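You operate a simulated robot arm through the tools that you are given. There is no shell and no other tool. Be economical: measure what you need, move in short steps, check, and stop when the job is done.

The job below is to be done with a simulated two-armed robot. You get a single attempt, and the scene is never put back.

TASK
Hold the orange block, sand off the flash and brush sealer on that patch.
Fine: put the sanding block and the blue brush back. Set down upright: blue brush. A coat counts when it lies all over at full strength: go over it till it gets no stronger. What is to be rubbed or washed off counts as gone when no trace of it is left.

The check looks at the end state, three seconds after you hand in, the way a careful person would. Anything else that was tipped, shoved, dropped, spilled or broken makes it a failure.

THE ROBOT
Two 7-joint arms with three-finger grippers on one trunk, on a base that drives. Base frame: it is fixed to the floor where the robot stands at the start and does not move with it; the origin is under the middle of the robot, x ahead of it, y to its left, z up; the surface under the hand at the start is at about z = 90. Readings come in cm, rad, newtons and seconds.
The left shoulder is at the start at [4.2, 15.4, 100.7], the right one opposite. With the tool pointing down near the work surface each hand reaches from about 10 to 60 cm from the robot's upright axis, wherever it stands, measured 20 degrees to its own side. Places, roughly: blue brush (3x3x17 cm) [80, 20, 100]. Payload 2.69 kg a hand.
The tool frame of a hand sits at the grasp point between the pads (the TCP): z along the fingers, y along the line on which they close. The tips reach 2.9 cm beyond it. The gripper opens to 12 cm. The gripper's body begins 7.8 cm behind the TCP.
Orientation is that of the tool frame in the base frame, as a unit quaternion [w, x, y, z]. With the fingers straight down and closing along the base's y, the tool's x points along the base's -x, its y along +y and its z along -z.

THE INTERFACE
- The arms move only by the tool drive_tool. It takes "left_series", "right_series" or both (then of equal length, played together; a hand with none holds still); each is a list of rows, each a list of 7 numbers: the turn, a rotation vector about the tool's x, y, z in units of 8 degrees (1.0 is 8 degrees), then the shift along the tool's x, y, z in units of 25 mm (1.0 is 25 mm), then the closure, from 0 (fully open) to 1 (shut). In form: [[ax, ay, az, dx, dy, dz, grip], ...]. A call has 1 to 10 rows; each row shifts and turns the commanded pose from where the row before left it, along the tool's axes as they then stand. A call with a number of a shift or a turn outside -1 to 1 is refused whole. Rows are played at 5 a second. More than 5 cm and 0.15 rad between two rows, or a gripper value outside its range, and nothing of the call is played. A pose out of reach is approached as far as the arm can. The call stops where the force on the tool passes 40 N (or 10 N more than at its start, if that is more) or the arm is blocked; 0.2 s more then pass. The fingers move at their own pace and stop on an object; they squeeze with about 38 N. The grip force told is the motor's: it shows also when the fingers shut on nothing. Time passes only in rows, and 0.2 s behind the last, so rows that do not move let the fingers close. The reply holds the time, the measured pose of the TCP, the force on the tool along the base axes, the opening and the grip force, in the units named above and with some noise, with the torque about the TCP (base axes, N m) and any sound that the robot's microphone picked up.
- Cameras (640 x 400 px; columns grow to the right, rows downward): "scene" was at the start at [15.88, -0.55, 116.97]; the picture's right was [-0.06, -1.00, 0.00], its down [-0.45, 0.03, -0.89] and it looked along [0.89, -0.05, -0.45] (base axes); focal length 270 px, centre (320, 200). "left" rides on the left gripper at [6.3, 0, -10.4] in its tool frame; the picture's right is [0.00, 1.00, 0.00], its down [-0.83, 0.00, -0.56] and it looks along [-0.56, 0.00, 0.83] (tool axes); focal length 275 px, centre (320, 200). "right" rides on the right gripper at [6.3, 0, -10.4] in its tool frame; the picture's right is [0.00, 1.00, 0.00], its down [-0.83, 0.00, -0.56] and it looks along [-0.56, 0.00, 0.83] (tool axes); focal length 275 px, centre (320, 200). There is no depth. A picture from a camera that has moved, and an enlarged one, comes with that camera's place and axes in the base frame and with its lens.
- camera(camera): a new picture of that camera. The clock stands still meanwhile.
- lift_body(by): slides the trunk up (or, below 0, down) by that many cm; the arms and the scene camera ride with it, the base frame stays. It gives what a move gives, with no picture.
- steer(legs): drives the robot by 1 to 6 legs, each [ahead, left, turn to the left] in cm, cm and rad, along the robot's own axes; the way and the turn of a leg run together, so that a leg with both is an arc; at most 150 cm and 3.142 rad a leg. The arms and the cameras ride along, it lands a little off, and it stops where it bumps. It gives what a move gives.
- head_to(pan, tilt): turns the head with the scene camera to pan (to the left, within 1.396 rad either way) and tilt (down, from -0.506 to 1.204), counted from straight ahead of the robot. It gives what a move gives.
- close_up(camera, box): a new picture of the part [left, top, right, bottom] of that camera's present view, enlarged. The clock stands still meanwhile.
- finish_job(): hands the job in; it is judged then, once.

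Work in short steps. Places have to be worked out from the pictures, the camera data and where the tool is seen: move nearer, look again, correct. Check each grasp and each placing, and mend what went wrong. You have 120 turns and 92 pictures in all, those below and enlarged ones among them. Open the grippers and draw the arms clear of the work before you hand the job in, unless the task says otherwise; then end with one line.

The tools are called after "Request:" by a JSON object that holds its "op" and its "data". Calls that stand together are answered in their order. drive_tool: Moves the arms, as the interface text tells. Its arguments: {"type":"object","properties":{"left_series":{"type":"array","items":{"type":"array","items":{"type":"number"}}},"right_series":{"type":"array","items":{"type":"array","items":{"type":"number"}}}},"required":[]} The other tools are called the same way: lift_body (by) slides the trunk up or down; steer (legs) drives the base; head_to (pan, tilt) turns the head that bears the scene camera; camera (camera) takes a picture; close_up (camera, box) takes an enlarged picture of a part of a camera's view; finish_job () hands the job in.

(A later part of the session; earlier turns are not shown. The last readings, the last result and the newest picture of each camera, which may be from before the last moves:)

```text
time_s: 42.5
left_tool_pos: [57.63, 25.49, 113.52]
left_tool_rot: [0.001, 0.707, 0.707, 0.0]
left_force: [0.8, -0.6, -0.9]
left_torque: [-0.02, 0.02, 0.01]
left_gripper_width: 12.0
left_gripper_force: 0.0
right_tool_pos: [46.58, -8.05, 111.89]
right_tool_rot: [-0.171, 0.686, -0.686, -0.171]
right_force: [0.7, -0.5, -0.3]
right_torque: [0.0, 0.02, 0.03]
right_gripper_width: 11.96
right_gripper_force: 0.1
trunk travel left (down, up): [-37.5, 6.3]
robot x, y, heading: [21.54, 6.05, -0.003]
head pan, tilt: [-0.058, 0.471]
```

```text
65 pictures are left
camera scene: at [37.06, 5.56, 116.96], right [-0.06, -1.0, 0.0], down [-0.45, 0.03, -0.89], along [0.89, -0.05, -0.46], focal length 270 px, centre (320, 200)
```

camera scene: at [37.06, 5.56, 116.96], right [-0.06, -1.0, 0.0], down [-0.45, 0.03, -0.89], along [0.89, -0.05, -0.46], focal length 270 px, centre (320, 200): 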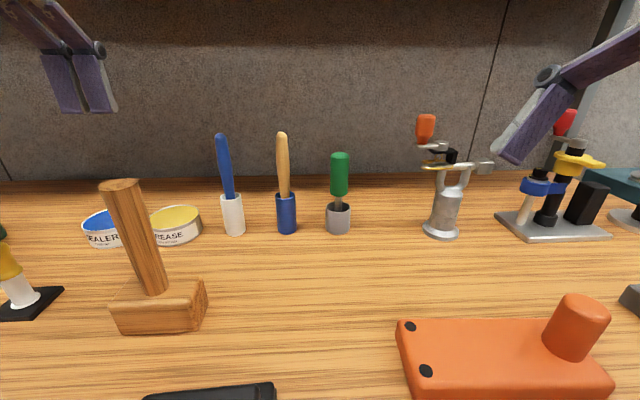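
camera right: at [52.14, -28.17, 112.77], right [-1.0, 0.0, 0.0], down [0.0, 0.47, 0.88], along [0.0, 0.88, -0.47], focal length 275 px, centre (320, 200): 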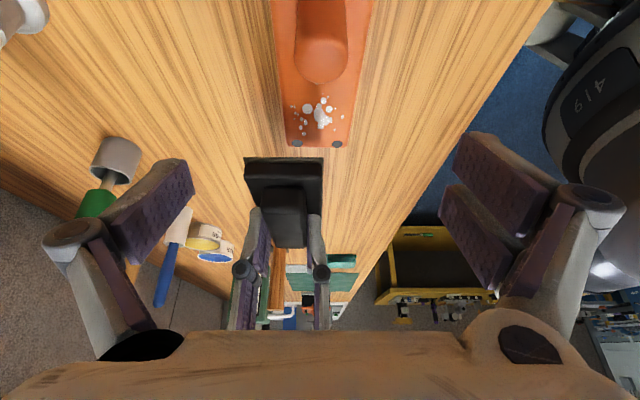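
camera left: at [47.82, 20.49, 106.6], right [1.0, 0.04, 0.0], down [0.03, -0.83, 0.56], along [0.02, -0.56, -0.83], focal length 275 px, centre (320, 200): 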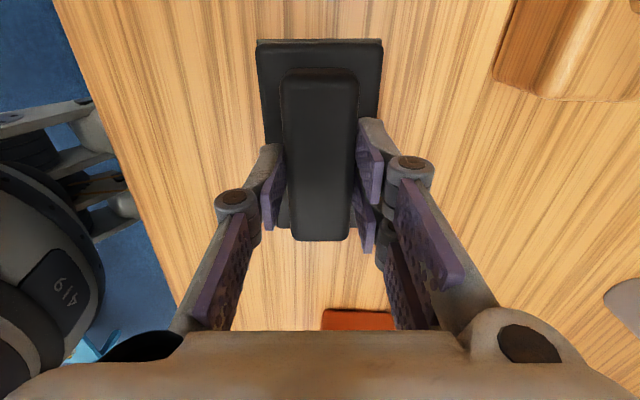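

Positions refined: brush axis ≈(79.2,18.6), handle top ≈107, sealer tin centre ≈(77.7,41), rim ≈93. Drive a bit closer and raise the trunk for headroom.

Request:
{"op": "steer", "data": {"legs": [[0, 5, 0], [6.5, 0, 0]]}}

Request:
{"op": "lift_body", "data": {"by": 6}}

Request:
{"op": "camera", "data": {"camera": "left"}}

Request:
{"op": "camera", "data": {"camera": "scene"}}

```text
time_s: 44.2
left_tool_pos: [61.48, 30.34, 114.09]
left_tool_rot: [0.006, 0.707, 0.707, 0.006]
left_force: [-0.3, -0.1, -0.1]
left_torque: [0.01, -0.03, -0.02]
left_gripper_width: 11.98
left_gripper_force: 0.1
right_tool_pos: [50.57, -3.07, 112.36]
right_tool_rot: [-0.176, 0.688, -0.685, -0.166]
right_force: [-0.5, -0.3, 0.6]
right_torque: [-0.04, -0.01, 0.01]
right_gripper_width: 11.97
right_gripper_force: 0.1
trunk travel left (down, up): [-37.5, 6.3]
robot x, y, heading: [26.87, 10.65, -0.002]
head pan, tilt: [-0.058, 0.471]
stopped in leg 2: the robot was blocked; the commanded pose is now the measured one
```

```text
time_s: 45.2
left_tool_pos: [63.57, 30.47, 119.53]
left_tool_rot: [0.002, 0.708, 0.706, 0.001]
left_force: [1.1, -0.6, -1.5]
left_torque: [0.04, 0.02, -0.03]
left_gripper_width: 12.0
left_gripper_force: 0.2
right_tool_pos: [52.64, -3.14, 117.91]
right_tool_rot: [0.171, -0.686, 0.686, 0.172]
right_force: [0.9, -0.6, -0.9]
right_torque: [0.01, 0.03, 0.02]
right_gripper_width: 12.04
right_gripper_force: 0.2
trunk travel left (down, up): [-43.5, 0.3]
robot x, y, heading: [27.52, 11.15, 0.001]
head pan, tilt: [-0.058, 0.471]
```

```text
64 pictures are left
camera left: at [63.48, 36.79, 129.92], right [1.0, -0.01, 0.0], down [-0.01, -0.83, 0.56], along [0.0, -0.56, -0.83], focal length 275 px, centre (320, 200)
```

left: 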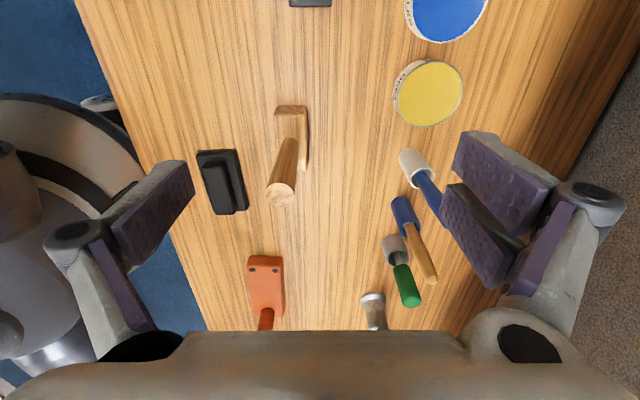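

```text
63 pictures are left
camera scene: at [37.14, 10.51, 123.82], right [-0.06, -1.0, 0.0], down [-0.45, 0.03, -0.89], along [0.89, -0.05, -0.45], focal length 270 px, centre (320, 200)
```

scene: 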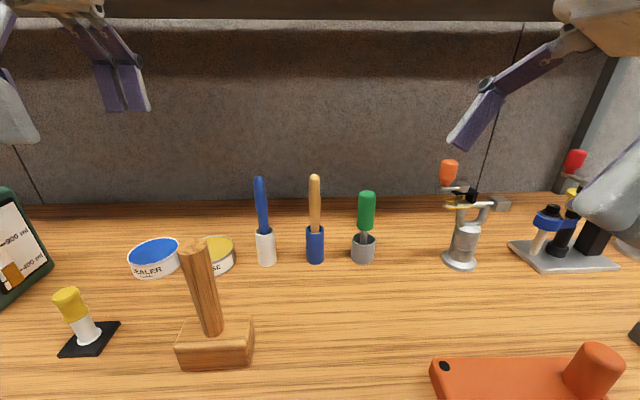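

The base is as near as it can go. Brush axis estimated (79.2,18.5), top ≈107. Move the left hand above it and look.

Request:
{"op": "drive_tool", "data": {"left_series": [[0, 0, 0, -0.8, 0.9, 0, 0], [0, 0, 0, -0.8, 0.9, 0, 0], [0, 0, 0, -0.8, 0.9, 0, 0], [0, 0, 0, -0.8, 0.9, 0, 0], [0, 0, 0, -0.8, 0.9, 0, 0], [0, 0, 0, -0.8, 0.9, 0, 0], [0, 0, 0, 0, 0.8, 0, 0], [0, 0, 0, 0, 0, 0, 0]]}}

Request:
{"op": "camera", "data": {"camera": "left"}}

```text
time_s: 47.0
left_tool_pos: [71.49, 22.95, 118.69]
left_tool_rot: [0.003, 0.707, 0.707, 0.002]
left_force: [0.0, -0.6, 0.3]
left_torque: [0.05, 0.01, -0.01]
left_gripper_width: 12.0
left_gripper_force: 0.1
left hand out of reach, approached as far as the arm can: row 4, 5, 6, 7
right_tool_pos: [52.54, -3.03, 118.02]
right_tool_rot: [-0.172, 0.687, -0.685, -0.171]
right_force: [0.0, 0.0, 0.7]
right_torque: [-0.01, 0.0, -0.03]
right_gripper_width: 12.02
right_gripper_force: 0.1
trunk travel left (down, up): [-43.5, 0.3]
robot x, y, heading: [27.45, 11.07, 0.006]
head pan, tilt: [-0.058, 0.471]
```

```text
62 pictures are left
camera left: at [71.34, 29.27, 129.06], right [1.0, -0.01, 0.01], down [-0.01, -0.83, 0.56], along [0.0, -0.56, -0.83], focal length 275 px, centre (320, 200)
```

left: 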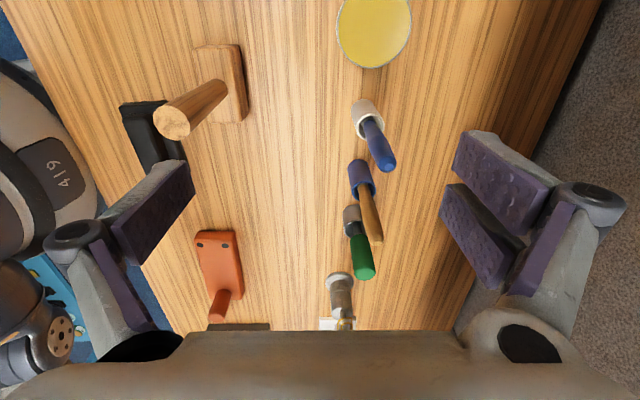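

At height the arm cannot stretch that far with fingers straight down. I'll draw back, turn the hand to close along y and lean it 40° (fingers pointing forward-down), which eases the reach.

Request:
{"op": "drive_tool", "data": {"left_series": [[0, 0, 0, -0.45, -0.95, 0, 0.4], [0, 0, 0, -0.45, -0.95, 0, 0.4], [0, 0, -1, -0.45, -0.95, 0, 0.4], [0, 0, -1, 0, 0, 0, 0.4], [0, 0, -1, 0, 0, 0, 0.4], [0, 0, -1, 0, 0, 0, 0.4], [0, 0, -1, 0, 0, 0, 0.4], [0, 0, -1, 0, 0, 0, 0.4], [0, 0, -1, 0, 0, 0, 0.4], [0, 0, -1, 0, 0, 0, 0.4]]}}

Request:
{"op": "drive_tool", "data": {"left_series": [[0, 0, -1, 0, 0, 0, 0.4], [0, 0, -1, 0, 0, 0, 0.4], [0, 0, -1, 0, 0, 0, 0.4], [0, -1, -0.25, 0, 0, 0, 0.4], [0, -1, 0, 0, 0, 0, 0.4], [0, -1, 0, 0, 0, 0, 0.4], [0, -1, 0, 0, 0, 0, 0.4], [0, -1, 0, 0, 0, 0, 0.4], [0, 0, 0, 0, 0, 0, 0.4]]}}

Request:
{"op": "camera", "data": {"camera": "left"}}

```text
time_s: 49.2
left_tool_pos: [64.21, 19.5, 118.74]
left_tool_rot: [0.002, 0.224, 0.975, 0.0]
left_force: [0.4, 0.3, 0.2]
left_torque: [0.0, 0.0, -0.01]
left_gripper_width: 7.19
left_gripper_force: 0.1
right_tool_pos: [52.59, -3.08, 117.86]
right_tool_rot: [0.172, -0.686, 0.686, 0.171]
right_force: [0.1, -0.5, 0.2]
right_torque: [0.02, -0.02, -0.02]
right_gripper_width: 12.03
right_gripper_force: 0.1
trunk travel left (down, up): [-43.5, 0.3]
robot x, y, heading: [27.07, 11.03, -0.004]
head pan, tilt: [-0.058, 0.471]
```

```text
time_s: 51.2
left_tool_pos: [64.37, 19.43, 118.72]
left_tool_rot: [0.344, -0.001, 0.939, -0.003]
left_force: [-1.2, -0.4, 0.8]
left_torque: [-0.01, 0.0, 0.01]
left_gripper_width: 7.19
left_gripper_force: 0.0
right_tool_pos: [52.46, -3.04, 117.92]
right_tool_rot: [-0.171, 0.687, -0.686, -0.171]
right_force: [0.2, -0.4, 0.9]
right_torque: [0.02, 0.03, 0.0]
right_gripper_width: 12.0
right_gripper_force: 0.1
trunk travel left (down, up): [-43.5, 0.3]
robot x, y, heading: [26.95, 10.94, 0.003]
head pan, tilt: [-0.058, 0.471]
```

```text
61 pictures are left
camera left: at [52.71, 19.52, 122.55], right [0.0, 1.0, 0.0], down [0.27, 0.0, 0.96], along [0.96, -0.01, -0.27], focal length 275 px, centre (320, 200)
```

left: 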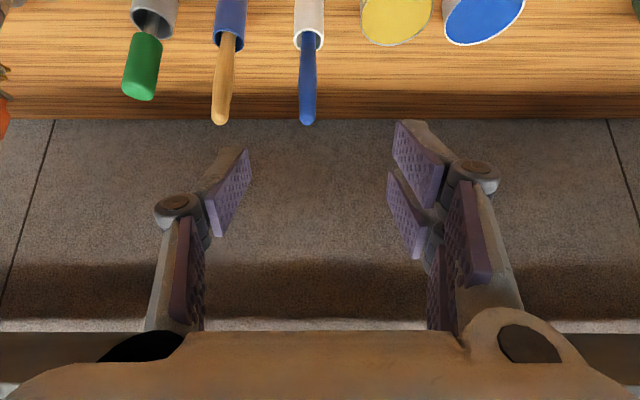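

The hand now leans well. Brush axis ≈(78.6,18.1); its handle lies almost straight along the tool axis, ~21 cm away. Advance 14 cm and look.

Request:
{"op": "drive_tool", "data": {"left_series": [[0, 0, 0, -0.1, -0.53, 0.93, 0.4], [0, 0, 0, 0, 0, 0.93, 0.4], [0, 0, 0, 0, 0, 0.93, 0.4], [0, 0, 0, 0, 0, 0.93, 0.4], [0, 0, 0, 0, 0, 0.93, 0.4], [0, 0, 0, 0, 0, 0.93, 0.4], [0, 0, 0, 0, 0, 0, 0.4]]}}

Request:
{"op": "camera", "data": {"camera": "left"}}

Request:
{"op": "camera", "data": {"camera": "scene"}}

```text
time_s: 52.8
left_tool_pos: [73.59, 18.15, 108.44]
left_tool_rot: [0.343, -0.001, 0.939, -0.002]
left_force: [-0.6, -0.5, -0.6]
left_torque: [0.0, -0.02, 0.01]
left_gripper_width: 7.2
left_gripper_force: 0.1
right_tool_pos: [52.3, -3.02, 118.09]
right_tool_rot: [-0.173, 0.686, -0.686, -0.169]
right_force: [-0.3, 0.0, -0.5]
right_torque: [0.01, 0.02, 0.01]
right_gripper_width: 12.01
right_gripper_force: 0.1
trunk travel left (down, up): [-43.5, 0.3]
robot x, y, heading: [26.94, 10.8, 0.0]
head pan, tilt: [-0.058, 0.471]
```

```text
60 pictures are left
camera left: at [61.93, 18.2, 112.28], right [0.0, 1.0, 0.0], down [0.28, 0.0, 0.96], along [0.96, 0.0, -0.28], focal length 275 px, centre (320, 200)
```

left: 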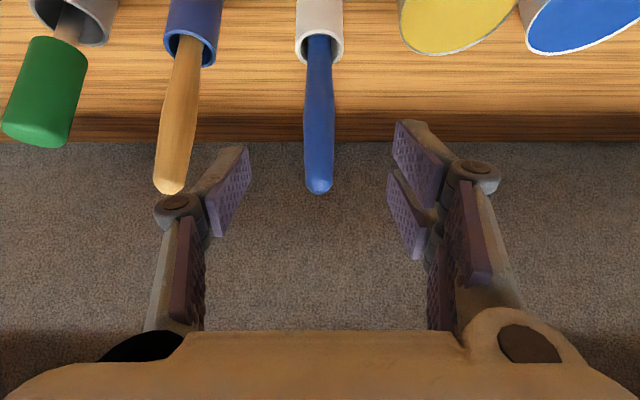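

```text
59 pictures are left
camera scene: at [37.03, 10.53, 123.82], right [-0.06, -1.0, 0.0], down [-0.45, 0.03, -0.89], along [0.89, -0.05, -0.45], focal length 270 px, centre (320, 200)
```

scene: 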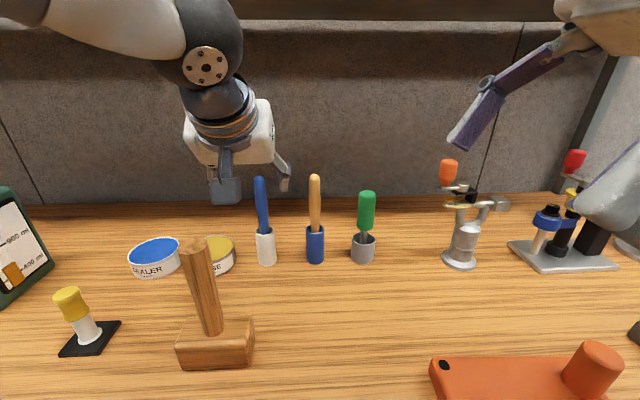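

Fingers straddle the handle line. Narrow the opening to avoid the neighbouring brush and go the last 7.7 cm.

Request:
{"op": "drive_tool", "data": {"left_series": [[0, 0, 0, 0, 0, 0, 0.58], [0, 0, 0, 0.04, 0.02, 0.8, 0.58], [0, 0, 0, 0.04, 0, 0.8, 0.58], [0, 0, 0, 0.04, 0, 0.8, 0.58], [0, 0, 0, 0, 0, 0.68, 0.58], [0, 0, 0, 0, 0, 0, 0.58]]}}

Request:
{"op": "camera", "data": {"camera": "left"}}

Request:
{"op": "close_up", "data": {"camera": "scene", "box": [180, 100, 340, 300]}}

```text
time_s: 54.2
left_tool_pos: [78.24, 18.24, 102.2]
left_tool_rot: [0.344, 0.001, 0.939, -0.003]
left_force: [0.5, 0.0, -0.6]
left_torque: [0.0, 0.0, 0.0]
left_gripper_width: 5.04
left_gripper_force: 0.1
right_tool_pos: [52.5, -3.07, 117.96]
right_tool_rot: [-0.173, 0.686, -0.686, -0.17]
right_force: [1.2, 0.1, 0.5]
right_torque: [-0.01, 0.0, 0.01]
right_gripper_width: 12.02
right_gripper_force: 0.1
trunk travel left (down, up): [-43.5, 0.3]
robot x, y, heading: [27.04, 11.24, 0.005]
head pan, tilt: [-0.058, 0.471]
```

```text
58 pictures are left
camera left: at [66.68, 18.26, 106.03], right [0.0, 1.0, 0.0], down [0.28, 0.0, 0.96], along [0.96, 0.0, -0.28], focal length 275 px, centre (320, 200)
```

left: 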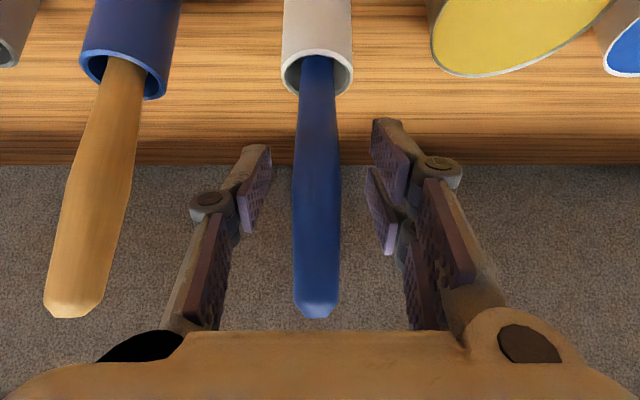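

```text
2.00 times, centred on (260, 200) of scene
camera zoom: at [37.03, 10.52, 123.82], right [-0.06, -1.0, 0.0], down [-0.45, 0.03, -0.89], along [0.89, -0.05, -0.45], focal length 541 px, centre (440, 200)
```

zoom: 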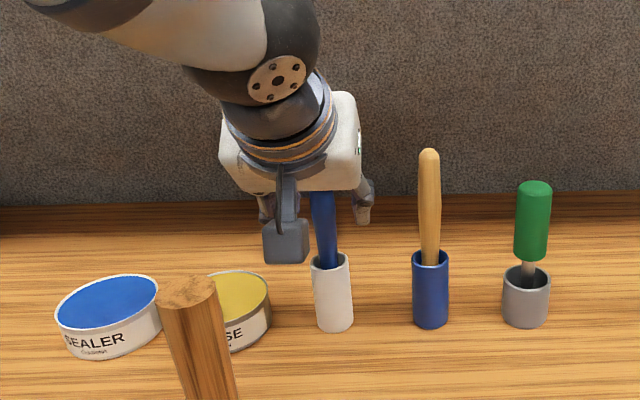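

Handle is between the pads, centred. Close the left gripper.

Request:
{"op": "drive_tool", "data": {"left_series": [[0, 0, 0, 0, 0, 0, 0.8], [0, 0, 0, 0, 0, 0, 1], [0, 0, 0, 0, 0, 0, 1], [0, 0, 0, 0, 0, 0, 1]]}}

Request:
{"op": "camera", "data": {"camera": "left"}}

```text
time_s: 55.2
left_tool_pos: [78.28, 18.09, 102.17]
left_tool_rot: [0.343, -0.001, 0.939, -0.002]
left_force: [-0.6, -0.2, 0.3]
left_torque: [-0.05, 0.03, 0.0]
left_gripper_width: 1.71
left_gripper_force: 37.9
right_tool_pos: [52.48, -3.17, 118.04]
right_tool_rot: [-0.171, 0.687, -0.686, -0.171]
right_force: [-0.1, 0.4, 0.3]
right_torque: [-0.04, -0.03, 0.0]
right_gripper_width: 12.01
right_gripper_force: 0.0
trunk travel left (down, up): [-43.5, 0.3]
robot x, y, heading: [27.04, 11.21, 0.003]
head pan, tilt: [-0.058, 0.471]
```

```text
56 pictures are left
camera left: at [66.69, 18.26, 106.03], right [0.0, 1.0, 0.0], down [0.28, 0.0, 0.96], along [0.96, 0.0, -0.28], focal length 275 px, centre (320, 200)
```

left: 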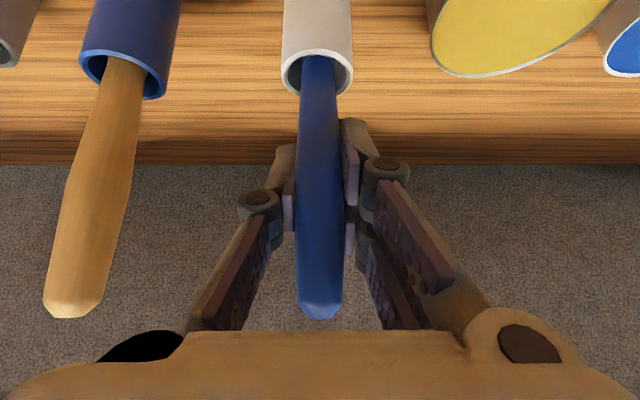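

Grip holds (1.7 cm). Lift straight up 7.5 cm and check that the holder stays.

Request:
{"op": "drive_tool", "data": {"left_series": [[0, 0, 0, -0.32, 0, -0.38, 1], [0, 0, 0, -0.645, 0, -0.764, 1], [0, 0, 0, -0.645, 0, -0.764, 1], [0, 0, 0, -0.645, 0, -0.764, 1], [0, 0, 0, 0, 0, 0, 1]]}}

Request:
{"op": "camera", "data": {"camera": "scene"}}

Request:
{"op": "camera", "data": {"camera": "left"}}

```text
time_s: 56.4
left_tool_pos: [78.15, 18.11, 110.82]
left_tool_rot: [0.344, 0.0, 0.939, -0.002]
left_force: [-0.3, -0.1, -0.6]
left_torque: [0.01, -0.03, -0.01]
left_gripper_width: 1.7
left_gripper_force: 38.2
right_tool_pos: [52.44, -3.02, 118.01]
right_tool_rot: [0.172, -0.685, 0.687, 0.17]
right_force: [-0.4, 0.0, 0.1]
right_torque: [-0.03, -0.01, 0.02]
right_gripper_width: 12.01
right_gripper_force: 0.1
trunk travel left (down, up): [-43.5, 0.3]
robot x, y, heading: [26.95, 11.08, 0.001]
head pan, tilt: [-0.058, 0.471]
```

```text
55 pictures are left
camera scene: at [37.08, 10.52, 123.81], right [-0.06, -1.0, 0.0], down [-0.45, 0.03, -0.89], along [0.89, -0.05, -0.45], focal length 270 px, centre (320, 200)
```

scene: 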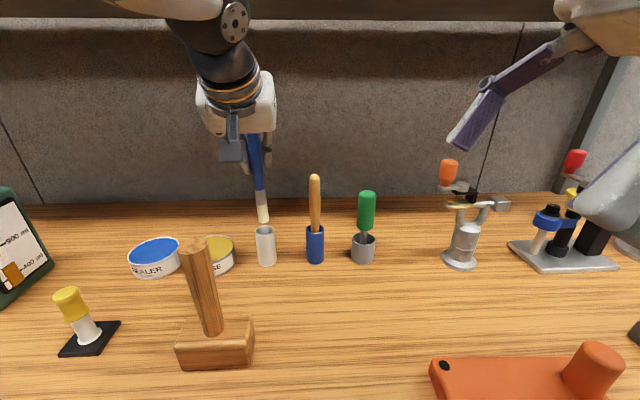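

```text
54 pictures are left
camera left: at [66.66, 18.22, 114.73], right [0.0, 1.0, 0.0], down [0.28, 0.0, 0.96], along [0.96, 0.0, -0.28], focal length 275 px, centre (320, 200)
```

left: 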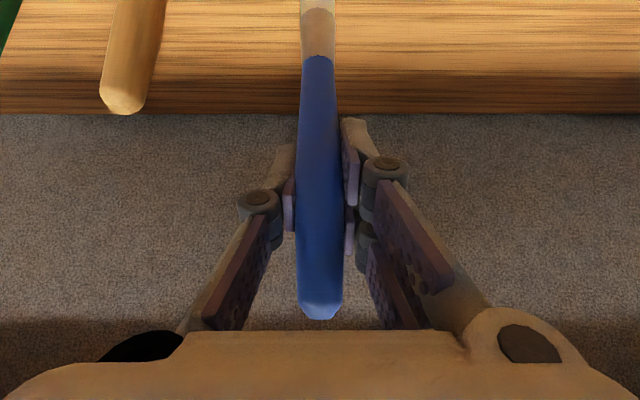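

Brush is out cleanly; its tip is ~11.8 cm below the TCP. Carry it left over the sealer tin near (77.5,38.3).

Request:
{"op": "drive_tool", "data": {"left_series": [[0, 0, 0, 0, 0.9, 0, 1], [0, 0, 0, 0, 0.9, 0, 1], [0, 0, 0, 0, 0.9, 0, 1], [0, 0, 0, 0, 0.9, 0, 1], [0, 0, 0, 0, 0.9, 0, 1], [0, 0, 0, 0, 0.9, 0, 1], [0, 0, 0, 0, 0.9, 0, 1], [0, 0, 0, 0, 0.9, 0, 1], [0, 0, 0, 0.2, 0.9, -0.17, 1], [0, 0, 0, 0, 0, 0, 1]]}}

Request:
{"op": "camera", "data": {"camera": "scene"}}

Request:
{"op": "camera", "data": {"camera": "left"}}

```text
time_s: 58.6
left_tool_pos: [77.63, 38.33, 110.97]
left_tool_rot: [0.343, 0.0, 0.939, -0.002]
left_force: [-1.2, 0.0, 0.9]
left_torque: [0.0, 0.03, 0.0]
left_gripper_width: 1.72
left_gripper_force: 37.6
right_tool_pos: [52.48, -3.1, 118.0]
right_tool_rot: [-0.17, 0.687, -0.685, -0.171]
right_force: [-0.2, -0.6, -0.4]
right_torque: [0.05, -0.01, 0.04]
right_gripper_width: 12.02
right_gripper_force: 0.1
trunk travel left (down, up): [-43.5, 0.3]
robot x, y, heading: [27.13, 10.73, -0.003]
head pan, tilt: [-0.058, 0.471]
```

```text
53 pictures are left
camera scene: at [37.07, 10.47, 123.81], right [-0.06, -1.0, 0.0], down [-0.45, 0.03, -0.89], along [0.89, -0.05, -0.45], focal length 270 px, centre (320, 200)
```

scene: 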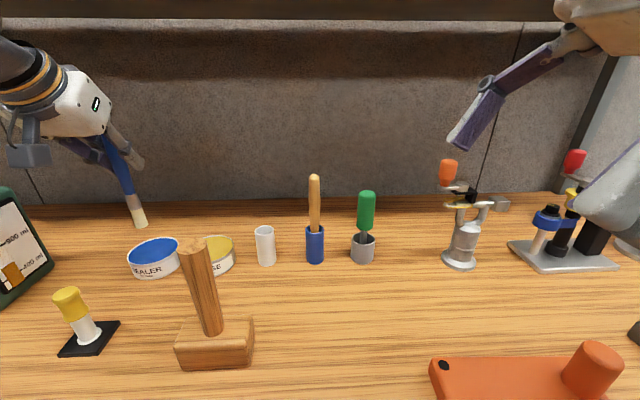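

```text
52 pictures are left
camera left: at [66.0, 38.31, 114.79], right [0.0, 1.0, 0.0], down [0.28, 0.0, 0.96], along [0.96, 0.0, -0.28], focal length 275 px, centre (320, 200)
```

left: 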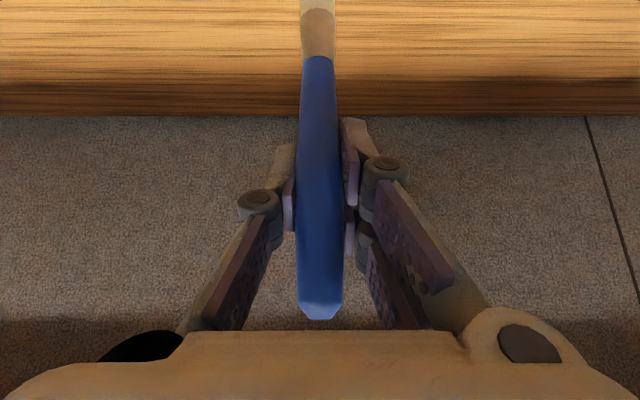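

Tip hovers over the tin, slightly near side. Nudge and lower ~7 cm so the tip is about 1 cm under the rim.

Request:
{"op": "drive_tool", "data": {"left_series": [[0, 0, 0, -0.15, 0.1, 0.13, 1], [0, 0, 0, 0.645, 0, 0.764, 1], [0, 0, 0, 0.645, 0, 0.764, 1], [0, 0, 0, 0.32, 0, 0.38, 1], [0, 0, 0, 0.26, 0, 0.305, 1], [0, 0, 0, 0, 0, 0, 1]]}}

Request:
{"op": "close_up", "data": {"camera": "scene", "box": [60, 150, 260, 300]}}

```text
time_s: 60.0
left_tool_pos: [77.98, 38.52, 103.91]
left_tool_rot: [0.347, 0.0, 0.938, -0.002]
left_force: [2.9, -1.2, 29.7]
left_torque: [-0.08, 0.0, 0.03]
left_gripper_width: 1.9
left_gripper_force: 37.5
right_tool_pos: [52.34, -3.25, 118.04]
right_tool_rot: [-0.173, 0.687, -0.685, -0.17]
right_force: [0.0, -0.2, 0.2]
right_torque: [-0.01, 0.01, 0.01]
right_gripper_width: 11.99
right_gripper_force: 0.0
trunk travel left (down, up): [-43.5, 0.3]
robot x, y, heading: [27.01, 10.88, -0.005]
head pan, tilt: [-0.058, 0.471]
```

```text
2.67 times, centred on (160, 225) of scene
camera zoom: at [36.87, 10.39, 123.84], right [-0.06, -1.0, 0.0], down [-0.45, 0.03, -0.89], along [0.89, -0.05, -0.45], focal length 721 px, centre (747, 133)
```

zoom: 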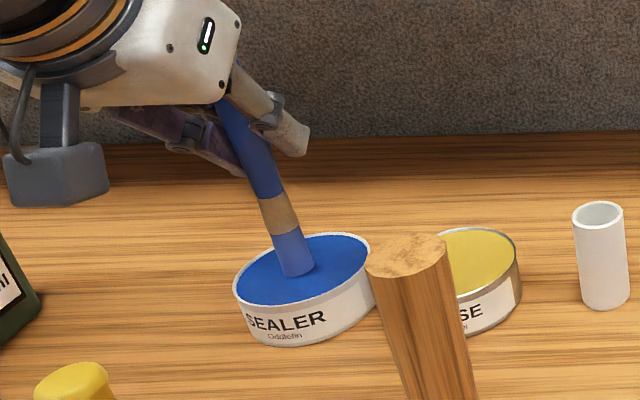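

Bristles took up sealer (they turned blue) and touched bottom. Lift straight up ~8 cm and re-check the brush in the grip.

Request:
{"op": "drive_tool", "data": {"left_series": [[0, 0, 0, -0.645, 0, -0.764, 1], [0, 0, 0, -0.645, 0, -0.764, 1], [0, 0, 0, -0.645, 0, -0.764, 1], [0, 0, 0, 0, 0, 0, 1]]}}

Request:
{"op": "camera", "data": {"camera": "left"}}

Request:
{"op": "camera", "data": {"camera": "scene"}}

```text
time_s: 61.0
left_tool_pos: [78.13, 38.78, 111.06]
left_tool_rot: [0.342, -0.001, 0.94, -0.002]
left_force: [-0.5, 0.2, -0.6]
left_torque: [0.02, -0.01, 0.02]
left_gripper_width: 1.85
left_gripper_force: 38.5
right_tool_pos: [52.65, -3.15, 118.09]
right_tool_rot: [0.173, -0.686, 0.686, 0.17]
right_force: [0.9, -0.5, 0.1]
right_torque: [0.02, 0.01, -0.05]
right_gripper_width: 12.0
right_gripper_force: 0.1
trunk travel left (down, up): [-43.5, 0.3]
robot x, y, heading: [26.66, 11.07, -0.003]
head pan, tilt: [-0.058, 0.471]
```

```text
50 pictures are left
camera left: at [66.54, 38.68, 114.89], right [0.0, 1.0, 0.0], down [0.28, 0.0, 0.96], along [0.96, 0.0, -0.28], focal length 275 px, centre (320, 200)
```

left: 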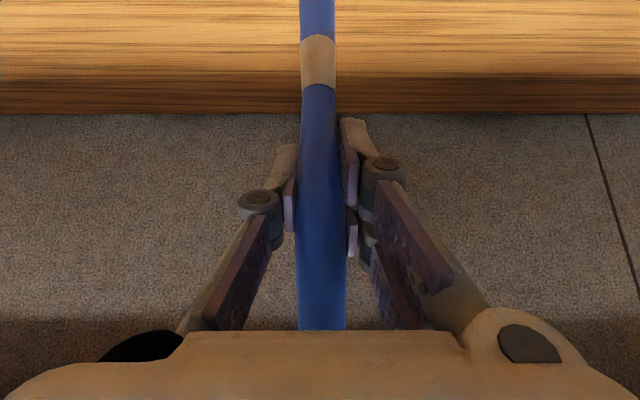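

```text
49 pictures are left
camera scene: at [37.07, 10.51, 123.81], right [-0.06, -1.0, 0.0], down [-0.45, 0.03, -0.89], along [0.89, -0.05, -0.45], focal length 270 px, centre (320, 200)
```

scene: 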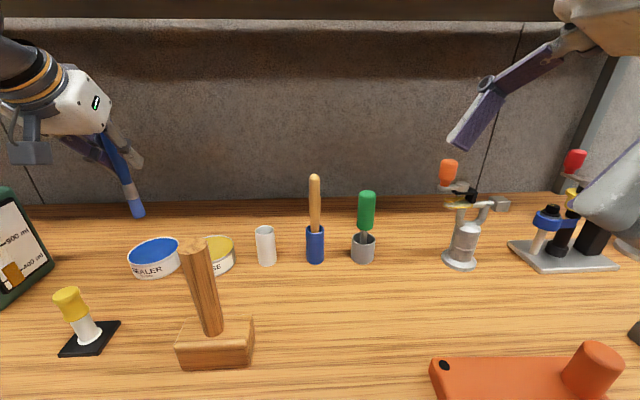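

The brush slid ~1 cm up in the grip but is straight; tip now ~10.7 cm below TCP. Move the left back right along y (clear of the mallet) while the right returns above the orange post.

Request:
{"op": "drive_tool", "data": {"left_series": [[0, 0, 0, 0, -0.98, 0, 1], [0, 0, 0, 0, -0.98, 0, 1], [0, 0, 0, 0, -0.98, 0, 1], [0, 0, 0, 0, -0.98, 0, 1], [0, 0, 0, 0, -0.98, 0, 1], [0, 0, 0, 0, -0.98, 0, 1], [0, 0, 0, 0, -0.98, 0, 1], [0, 0, 0, 0, -0.98, 0, 1], [0, 0, 0, 0, -0.98, 0, 1], [0, 0, 0, 0, 0, 0, 1]], "right_series": [[0, 0, 0, 0.87, 0.1, -0.46, 0], [0, 0, 0, 0.87, 0.1, -0.46, 0], [0, 0, 0, 0.87, 0, -0.46, 0], [0, 0, 0, 0.87, 0, -0.46, 0], [0, 0, 0, 0.87, 0, -0.46, 0], [0, 0, 0, 0.87, 0, -0.46, 0], [0, 0, 0, 0.43, 0, 0.8, 0], [0, 0, 0, 0.43, 0, 0.8, 0], [0, 0, 0, 0.43, 0, 0.8, 0], [0, 0, 0, 0.43, 0, 0.8, 0]]}}

Request:
{"op": "camera", "data": {"camera": "right"}}

Request:
{"op": "camera", "data": {"camera": "scene"}}

```text
time_s: 63.2
left_tool_pos: [78.03, 16.52, 111.35]
left_tool_rot: [0.344, -0.001, 0.939, -0.002]
left_force: [0.4, 0.1, 0.3]
left_torque: [-0.02, 0.0, 0.0]
left_gripper_width: 1.8
left_gripper_force: 38.3
right_tool_pos: [51.93, -17.97, 108.84]
right_tool_rot: [-0.172, 0.687, -0.686, -0.171]
right_force: [-0.1, -0.5, 0.4]
right_torque: [-0.04, 0.01, 0.03]
right_gripper_width: 12.01
right_gripper_force: 0.1
trunk travel left (down, up): [-43.5, 0.3]
robot x, y, heading: [26.81, 11.21, -0.002]
head pan, tilt: [-0.058, 0.471]
```

```text
48 pictures are left
camera right: at [51.92, -28.38, 114.99], right [-1.0, 0.0, 0.0], down [-0.01, 0.47, 0.88], along [0.0, 0.88, -0.47], focal length 275 px, centre (320, 200)
```

right: 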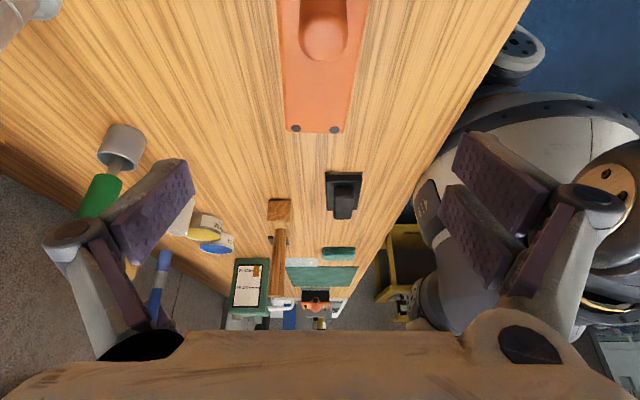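

```text
47 pictures are left
camera scene: at [37.06, 10.53, 123.81], right [-0.06, -1.0, 0.0], down [-0.45, 0.03, -0.89], along [0.89, -0.05, -0.45], focal length 270 px, centre (320, 200)
```

scene: 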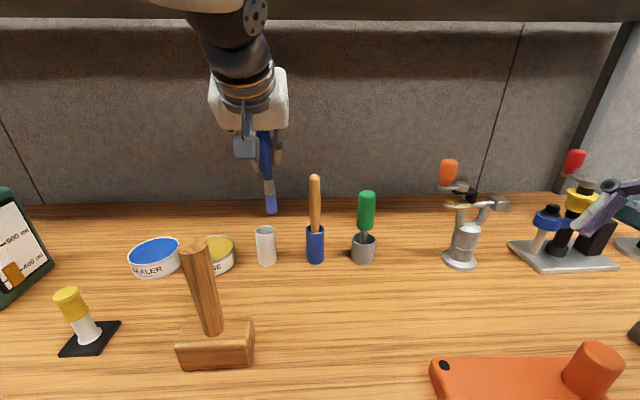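

The right hand lines up, but retracting the left from here would crowd the head. Instead drive the base back to roughly where I sanded (both hands free and high).

Request:
{"op": "steer", "data": {"legs": [[-14, 0, 0], [0, -16, 0]]}}

Request:
{"op": "camera", "data": {"camera": "scene"}}

```text
time_s: 66.0
left_tool_pos: [64.02, 0.54, 111.19]
left_tool_rot: [0.344, 0.002, 0.939, -0.003]
left_force: [-0.2, -0.4, -0.1]
left_torque: [0.0, -0.02, 0.05]
left_gripper_width: 1.76
left_gripper_force: 37.5
right_tool_pos: [37.93, -33.92, 108.87]
right_tool_rot: [0.173, -0.685, 0.687, 0.17]
right_force: [0.2, 0.4, 0.3]
right_torque: [-0.02, 0.02, 0.0]
right_gripper_width: 12.0
right_gripper_force: 0.0
trunk travel left (down, up): [-43.5, 0.3]
robot x, y, heading: [13.22, -4.87, -0.004]
head pan, tilt: [-0.058, 0.471]
```

```text
46 pictures are left
camera scene: at [23.16, -5.45, 123.82], right [-0.06, -1.0, 0.0], down [-0.45, 0.03, -0.89], along [0.89, -0.05, -0.45], focal length 270 px, centre (320, 200)
```

scene: 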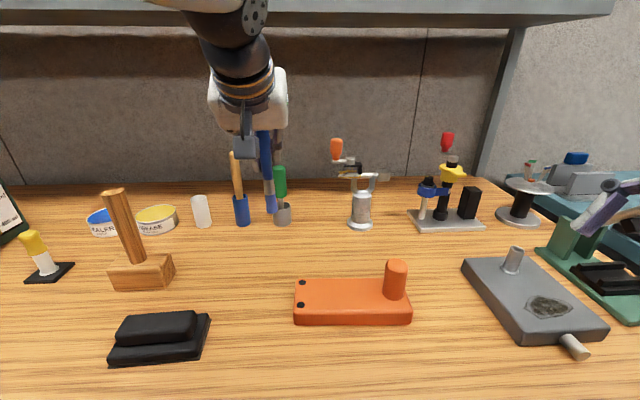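

Return the right hand above the post.

Request:
{"op": "drive_tool", "data": {"right_series": [[0, 0, 0, -0.805, -0.795, 0.43, 0], [0, 0, 0, -0.805, -0.795, 0.43, 0], [0, 0, 0, -0.805, -0.795, 0.43, 0], [0, 0, 0, -0.805, -0.795, 0.43, 0], [0, 0, 0, -0.805, -0.795, 0.43, 0], [0, 0, 0, -0.805, -0.795, 0.43, 0], [0, 0, 0, -0.805, -0.795, 0.43, 0], [0, 0, 0, 0, 0, 0, 0]]}}

Request:
{"op": "camera", "data": {"camera": "right"}}

```text
time_s: 67.8
left_tool_pos: [64.03, 0.47, 111.38]
left_tool_rot: [0.344, 0.002, 0.939, -0.003]
left_force: [-0.1, -0.1, -0.5]
left_torque: [0.02, -0.03, -0.03]
left_gripper_width: 1.77
left_gripper_force: 37.9
right_tool_pos: [51.68, -18.19, 108.86]
right_tool_rot: [0.172, -0.685, 0.687, 0.169]
right_force: [0.3, -0.7, -0.3]
right_torque: [0.0, -0.03, 0.0]
right_gripper_width: 11.98
right_gripper_force: 0.0
trunk travel left (down, up): [-43.5, 0.3]
robot x, y, heading: [12.77, -5.15, -0.007]
head pan, tilt: [-0.058, 0.471]
```

```text
45 pictures are left
camera right: at [51.65, -28.56, 115.01], right [-1.0, 0.0, 0.0], down [0.0, 0.47, 0.88], along [0.0, 0.88, -0.47], focal length 275 px, centre (320, 200)
```

right: 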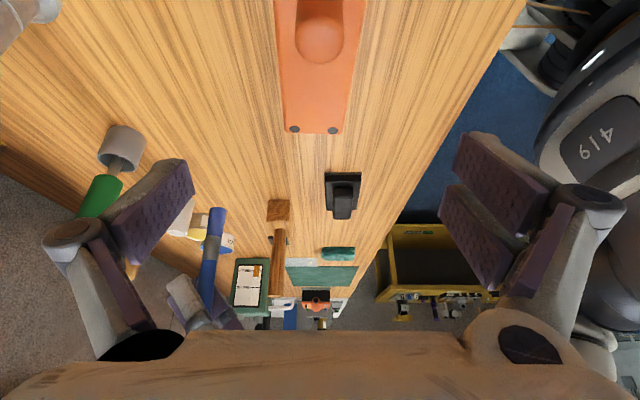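

Centred. Descend and grip the post.

Request:
{"op": "drive_tool", "data": {"right_series": [[0, 0, 0, 0.41, 0, 0.82, 0], [0, 0, 0, 0.41, 0, 0.82, 0], [0, 0, 0, 0.41, 0, 0.82, 0], [0, 0, 0, 0.41, 0, 0.82, 0], [0, 0, 0, 0.41, 0, 0.82, 0], [0, 0, 0, 0, 0, 0, 0.5], [0, 0, 0, 0, 0, 0, 1], [0, 0, 0, 0, 0, 0, 1], [0, 0, 0, 0, 0, 0, 1]]}}

```text
time_s: 69.8
left_tool_pos: [64.03, 0.6, 111.3]
left_tool_rot: [0.344, 0.001, 0.939, -0.003]
left_force: [-0.3, 0.2, 0.1]
left_torque: [0.02, -0.02, 0.01]
left_gripper_width: 1.79
left_gripper_force: 38.4
right_tool_pos: [51.76, -17.73, 97.31]
right_tool_rot: [0.172, -0.685, 0.687, 0.17]
right_force: [-1.4, -0.8, 4.2]
right_torque: [-0.25, 0.31, -0.02]
right_gripper_width: 3.01
right_gripper_force: 38.5
trunk travel left (down, up): [-43.5, 0.3]
robot x, y, heading: [12.86, -4.87, -0.002]
head pan, tilt: [-0.058, 0.471]
```

Post gripped. Bring the brush above the patch, tip near (53,-6.5).

Request:
{"op": "drive_tool", "data": {"left_series": [[0, 0, 0, 0.672, -0.57, -0.568, 1], [0, 0, 0, 0.672, -0.57, -0.568, 1], [0, 0, 0, 0.672, -0.57, -0.568, 1], [0, 0, 0, 0.672, -0.57, -0.568, 1], [0, 0, 0, 0.672, -0.57, -0.568, 1], [0, 0, 0, 0, 0, 0, 1]]}}

Request:
{"op": "camera", "data": {"camera": "scene"}}

Request:
{"op": "camera", "data": {"camera": "left"}}

```text
time_s: 71.2
left_tool_pos: [53.02, -6.69, 111.46]
left_tool_rot: [0.344, 0.001, 0.939, -0.002]
left_force: [-0.2, 0.0, -0.2]
left_torque: [0.01, 0.0, 0.0]
left_gripper_width: 1.78
left_gripper_force: 38.4
right_tool_pos: [51.72, -17.7, 97.49]
right_tool_rot: [0.173, -0.685, 0.687, 0.17]
right_force: [-1.9, -0.5, 7.9]
right_torque: [-0.18, 0.5, 0.04]
right_gripper_width: 2.99
right_gripper_force: 37.8
trunk travel left (down, up): [-43.5, 0.3]
robot x, y, heading: [12.99, -4.73, -0.003]
head pan, tilt: [-0.058, 0.471]
```

```text
44 pictures are left
camera scene: at [23.09, -5.4, 123.82], right [-0.06, -1.0, 0.0], down [-0.45, 0.03, -0.89], along [0.89, -0.05, -0.45], focal length 270 px, centre (320, 200)
```

scene: 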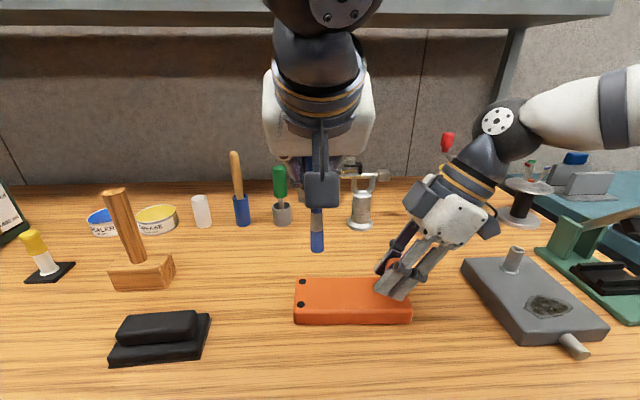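

```text
43 pictures are left
camera left: at [41.42, -6.56, 115.23], right [0.01, 1.0, 0.0], down [0.28, 0.0, 0.96], along [0.96, -0.01, -0.28], focal length 275 px, centre (320, 200)
```

left: 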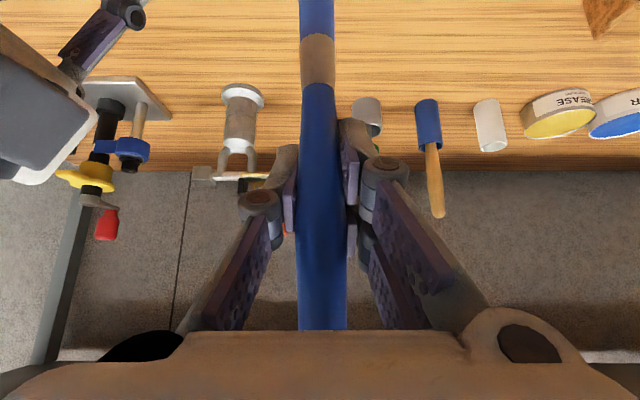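

Tip is at z≈100.7 over the patch. Lower 7 cm to just touch, creeping at the end.

Request:
{"op": "drive_tool", "data": {"left_series": [[0, 0, 0, 0.645, 0, 0.764, 1], [0, 0, 0, 0.645, 0, 0.764, 1], [0, 0, 0, 0.452, 0, 0.535, 1], [0, 0, 0, 0.13, 0, 0.153, 1], [0, 0, 0, 0.065, 0, 0.076, 1], [0, 0, 0, 0, 0, 0, 1]]}}

Request:
{"op": "close_up", "data": {"camera": "scene", "box": [240, 200, 440, 340]}}

```text
time_s: 72.6
left_tool_pos: [53.1, -6.48, 103.9]
left_tool_rot: [0.343, 0.001, 0.939, -0.003]
left_force: [0.5, 0.4, -0.3]
left_torque: [0.0, -0.04, -0.03]
left_gripper_width: 1.8
left_gripper_force: 37.7
right_tool_pos: [51.78, -17.68, 97.3]
right_tool_rot: [0.172, -0.685, 0.687, 0.169]
right_force: [-2.0, -0.4, 11.6]
right_torque: [-0.06, 0.62, 0.04]
right_gripper_width: 3.0
right_gripper_force: 37.6
trunk travel left (down, up): [-43.5, 0.3]
robot x, y, heading: [13.08, -4.88, -0.005]
head pan, tilt: [-0.058, 0.471]
```

```text
2.86 times, centred on (340, 270) of scene
camera zoom: at [23.08, -5.4, 123.83], right [-0.06, -1.0, 0.0], down [-0.45, 0.03, -0.89], along [0.89, -0.05, -0.45], focal length 772 px, centre (263, 0)
```

zoom: 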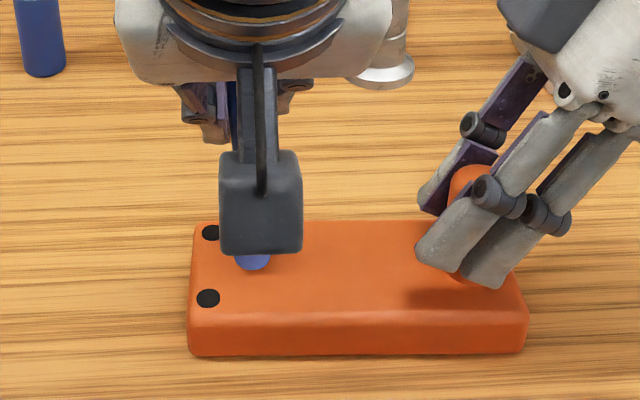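

Nearly touching. Lower 1 mm steps and begin a sweep along y.

Request:
{"op": "drive_tool", "data": {"left_series": [[0, 0, 0, 0.04, 0, 0.05, 1], [0, 0, 0, 0.04, 0, 0.05, 1], [0, 0, 0, 0, 0, 0, 1]]}}

```text
time_s: 73.4
left_tool_pos: [53.06, -6.5, 103.6]
left_tool_rot: [0.344, 0.002, 0.939, -0.002]
left_force: [-0.4, -0.4, 0.4]
left_torque: [0.0, 0.0, 0.0]
left_gripper_width: 1.81
left_gripper_force: 37.9
right_tool_pos: [51.7, -17.75, 97.39]
right_tool_rot: [0.173, -0.685, 0.687, 0.17]
right_force: [-1.0, -0.3, 12.0]
right_torque: [-0.08, 0.66, 0.02]
right_gripper_width: 3.0
right_gripper_force: 38.0
trunk travel left (down, up): [-43.5, 0.3]
robot x, y, heading: [12.94, -4.74, -0.001]
head pan, tilt: [-0.058, 0.471]
```

Request:
{"op": "drive_tool", "data": {"left_series": [[0, 0, 0, 0.04, 0, 0.05, 1], [0, 0, 0, 0.04, 0, 0.05, 1], [0, 0, 0, 0, 0, 0, 1]]}}

```text
time_s: 74.2
left_tool_pos: [53.03, -6.6, 103.33]
left_tool_rot: [0.345, 0.002, 0.939, -0.004]
left_force: [-1.3, -0.1, 9.8]
left_torque: [0.04, 0.2, -0.02]
left_gripper_width: 1.8
left_gripper_force: 38.8
right_tool_pos: [51.86, -17.74, 97.34]
right_tool_rot: [0.172, -0.685, 0.687, 0.17]
right_force: [1.6, 2.3, 7.5]
right_torque: [-0.09, 0.65, -0.03]
right_gripper_width: 2.98
right_gripper_force: 38.5
trunk travel left (down, up): [-43.5, 0.3]
robot x, y, heading: [13.14, -5.04, -0.001]
head pan, tilt: [-0.058, 0.471]
```

Contact at ~10 N. Sweep along y, stepping in x.

Request:
{"op": "drive_tool", "data": {"left_series": [[0, 0, 0, 0, -0.6, 0, 1], [0, 0, 0, 0, -0.6, 0, 1], [0, 0, 0, 0, -0.6, 0, 1], [0, 0, 0, 0, -0.6, 0, 1], [0, 0, 0, -0.3, 0, 0.254, 1], [0, 0, 0, 0, 0.6, 0, 1], [0, 0, 0, 0, 0.6, 0, 1], [0, 0, 0, 0, 0.6, 0, 1], [0, 0, 0, 0, 0.6, 0, 1], [0, 0, 0, 0, 0, 0, 1]]}}

Request:
{"op": "close_up", "data": {"camera": "scene", "box": [240, 200, 440, 340]}}

```text
time_s: 76.4
left_tool_pos: [54.0, -6.47, 103.33]
left_tool_rot: [0.345, 0.001, 0.939, -0.003]
left_force: [-1.4, -1.2, 9.2]
left_torque: [-0.15, 0.13, 0.0]
left_gripper_width: 1.83
left_gripper_force: 38.0
right_tool_pos: [51.63, -17.78, 97.34]
right_tool_rot: [0.171, -0.686, 0.687, 0.17]
right_force: [-1.4, -0.3, -0.2]
right_torque: [-0.87, 0.65, 0.11]
right_gripper_width: 2.98
right_gripper_force: 38.2
trunk travel left (down, up): [-43.5, 0.3]
robot x, y, heading: [13.12, -4.73, -0.0]
head pan, tilt: [-0.058, 0.471]
```

```text
2.86 times, centred on (340, 270) of scene
camera zoom: at [23.07, -5.42, 123.84], right [-0.06, -1.0, 0.0], down [-0.45, 0.03, -0.89], along [0.89, -0.05, -0.45], focal length 772 px, centre (263, 0)
```

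zoom: 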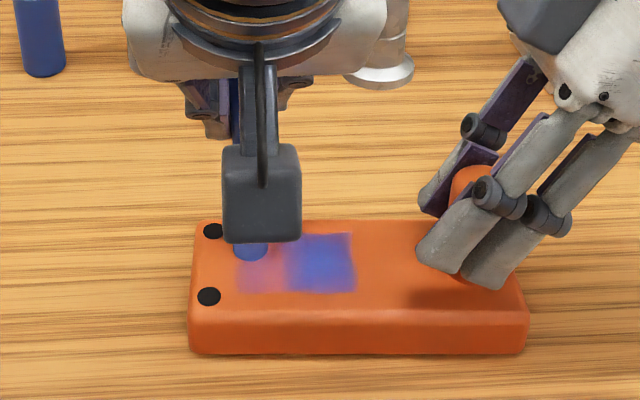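

Sealer is going on; left part still faint. Continue sweeps over the full x range.

Request:
{"op": "drive_tool", "data": {"left_series": [[0, 0, 0, -0.2, 0.2, 0.17, 1], [0, 0, 0, 0, -0.8, 0, 1], [0, 0, 0, 0, -0.8, 0, 1], [0, 0, 0, 0, -0.8, 0, 1], [0, 0, 0, 0.5, 0, -0.42, 1], [0, 0, 0, 0.3, 0, -0.255, 1], [0, 0, 0, 0, 0.8, 0, 1], [0, 0, 0, 0, 0.8, 0, 1], [0, 0, 0, 0, 0.8, 0, 1], [0, 0, 0, 0.3, 0, -0.255, 1]]}}

Request:
{"op": "drive_tool", "data": {"left_series": [[0, 0, 0, 0, -0.8, 0, 1], [0, 0, 0, 0, -0.8, 0, 1], [0, 0, 0, 0, -0.8, 0, 1], [0, 0, 0, -0.3, 0, 0.255, 1], [0, 0, 0, 0, 0.8, 0, 1], [0, 0, 0, 0, 0.8, 0, 1], [0, 0, 0, 0, 0.8, 0, 1], [0, 0, 0, 0, 0, 0, 1]]}}

Request:
{"op": "close_up", "data": {"camera": "scene", "box": [240, 200, 440, 340]}}

```text
time_s: 78.6
left_tool_pos: [51.02, -6.05, 103.26]
left_tool_rot: [0.344, 0.001, 0.939, -0.002]
left_force: [0.2, -0.1, -0.7]
left_torque: [0.02, 0.02, -0.05]
left_gripper_width: 1.79
left_gripper_force: 38.5
right_tool_pos: [51.75, -17.74, 97.5]
right_tool_rot: [0.172, -0.685, 0.687, 0.169]
right_force: [-1.2, -1.0, -0.2]
right_torque: [-0.14, 0.08, 0.01]
right_gripper_width: 2.99
right_gripper_force: 38.4
trunk travel left (down, up): [-43.5, 0.3]
robot x, y, heading: [12.79, -5.01, -0.005]
head pan, tilt: [-0.058, 0.471]
```

```text
time_s: 80.4
left_tool_pos: [51.93, -6.03, 103.28]
left_tool_rot: [0.344, 0.001, 0.939, -0.002]
left_force: [-0.2, 0.4, -0.8]
left_torque: [-0.01, 0.0, -0.02]
left_gripper_width: 1.81
left_gripper_force: 38.6
right_tool_pos: [51.74, -17.72, 97.34]
right_tool_rot: [0.172, -0.686, 0.686, 0.17]
right_force: [0.0, 0.0, -0.1]
right_torque: [0.15, 0.08, 0.13]
right_gripper_width: 2.97
right_gripper_force: 37.6
trunk travel left (down, up): [-43.5, 0.3]
robot x, y, heading: [13.09, -5.33, -0.002]
head pan, tilt: [-0.058, 0.471]
```

```text
2.86 times, centred on (340, 270) of scene
camera zoom: at [23.15, -5.43, 123.82], right [-0.06, -1.0, 0.0], down [-0.45, 0.03, -0.89], along [0.89, -0.05, -0.45], focal length 772 px, centre (263, 0)
```

zoom: 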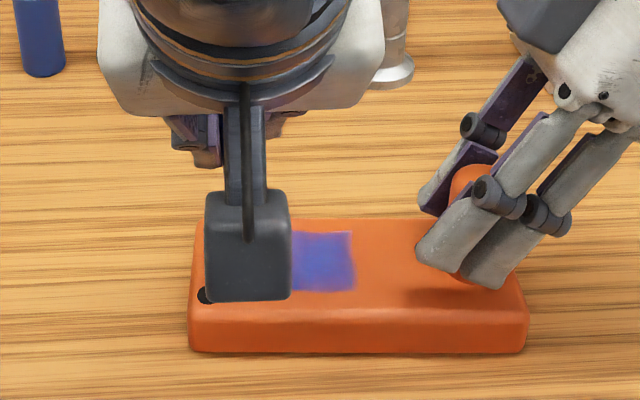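

Contact was lost in the last passes. Press ~2 mm lower and sweep again, then lift aside to look.

Request:
{"op": "drive_tool", "data": {"left_series": [[0, 0, 0, 0.05, 0, 0.06, 1], [0, 0, 0, 0.02, 0, 0.03, 1], [0, 0, 0, 0, 0, 0, 1]]}}

```text
time_s: 81.2
left_tool_pos: [51.8, -6.15, 103.23]
left_tool_rot: [0.345, 0.002, 0.938, -0.004]
left_force: [-3.1, -0.6, 19.7]
left_torque: [-0.03, 0.48, 0.01]
left_gripper_width: 1.82
left_gripper_force: 37.7
right_tool_pos: [51.67, -17.61, 97.5]
right_tool_rot: [0.173, -0.686, 0.687, 0.17]
right_force: [1.4, 1.3, -8.2]
right_torque: [-0.37, 0.34, -0.12]
right_gripper_width: 2.98
right_gripper_force: 37.2
trunk travel left (down, up): [-43.5, 0.3]
robot x, y, heading: [13.13, -4.64, -0.007]
head pan, tilt: [-0.058, 0.471]
```

Firm contact (20 N); ease slightly and sweep.

Request:
{"op": "drive_tool", "data": {"left_series": [[0, 0, 0, -0.015, -0.8, -0.02, 1], [0, 0, 0, 0, -0.8, 0, 1], [0, 0, 0, 0, -0.8, 0, 1], [0, 0, 0, -0.35, 0, 0.296, 1], [0, 0, 0, 0, 0.8, 0, 1], [0, 0, 0, 0, 0.8, 0, 1], [0, 0, 0, 0, 0.8, 0, 1], [0, 0, 0, -0.35, 0, 0.296, 1], [0, 0, 0, 0, -0.8, 0, 1], [0, 0, 0, 0, -0.8, 0, 1]]}}

Request:
{"op": "drive_tool", "data": {"left_series": [[0, 0, 0, 0, -0.8, 0, 1], [0, 0, 0, -0.25, 0, 0.211, 1], [0, 0, 0, 0, 0.8, 0, 1], [0, 0, 0, 0, 0.8, 0, 1], [0, 0, 0, 0, 0.8, 0, 1], [0, 0, 0, -0.645, 0, -0.764, 1], [0, 0, 0, -0.645, 0.5, -0.764, 1], [0, 0, 0, 0, 1, 0, 1], [0, 0, 0, 0, 1, 0, 1], [0, 0, 0, 0, 1, 0, 1]]}}

Request:
{"op": "close_up", "data": {"camera": "scene", "box": [240, 200, 440, 340]}}

```text
time_s: 83.4
left_tool_pos: [54.75, -9.68, 103.08]
left_tool_rot: [0.34, -0.009, 0.94, -0.007]
left_force: [1.0, 1.7, 5.5]
left_torque: [0.19, -0.12, 0.0]
left_gripper_width: 1.79
left_gripper_force: 37.8
right_tool_pos: [51.61, -17.6, 97.41]
right_tool_rot: [0.173, -0.684, 0.688, 0.17]
right_force: [-0.8, -8.0, 9.1]
right_torque: [-0.24, 0.77, 0.09]
right_gripper_width: 3.03
right_gripper_force: 38.3
trunk travel left (down, up): [-43.5, 0.3]
robot x, y, heading: [13.06, -4.51, -0.004]
head pan, tilt: [-0.058, 0.471]
```

```text
time_s: 85.6
left_tool_pos: [55.2, 2.87, 107.98]
left_tool_rot: [0.344, 0.001, 0.939, -0.002]
left_force: [0.2, 1.0, -0.2]
left_torque: [0.0, 0.02, 0.0]
left_gripper_width: 1.77
left_gripper_force: 38.1
right_tool_pos: [51.84, -17.63, 97.37]
right_tool_rot: [0.172, -0.685, 0.687, 0.17]
right_force: [-0.6, 0.0, -1.6]
right_torque: [-0.14, 0.0, 0.01]
right_gripper_width: 2.99
right_gripper_force: 38.3
trunk travel left (down, up): [-43.5, 0.3]
robot x, y, heading: [13.06, -4.58, -0.001]
head pan, tilt: [-0.058, 0.471]
```

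```text
2.86 times, centred on (340, 270) of scene
camera zoom: at [23.16, -5.36, 123.82], right [-0.06, -1.0, 0.0], down [-0.45, 0.03, -0.89], along [0.89, -0.05, -0.45], focal length 772 px, centre (263, 0)
```

zoom: 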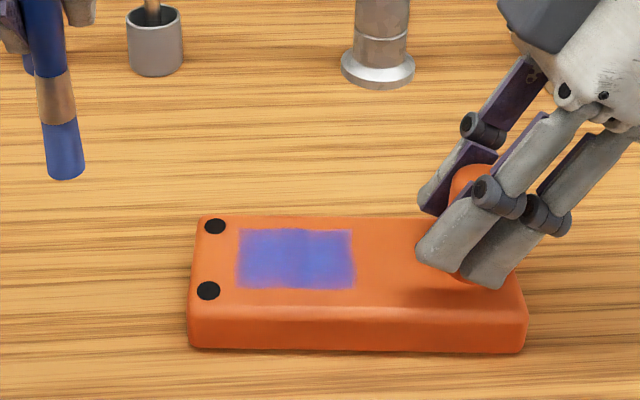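

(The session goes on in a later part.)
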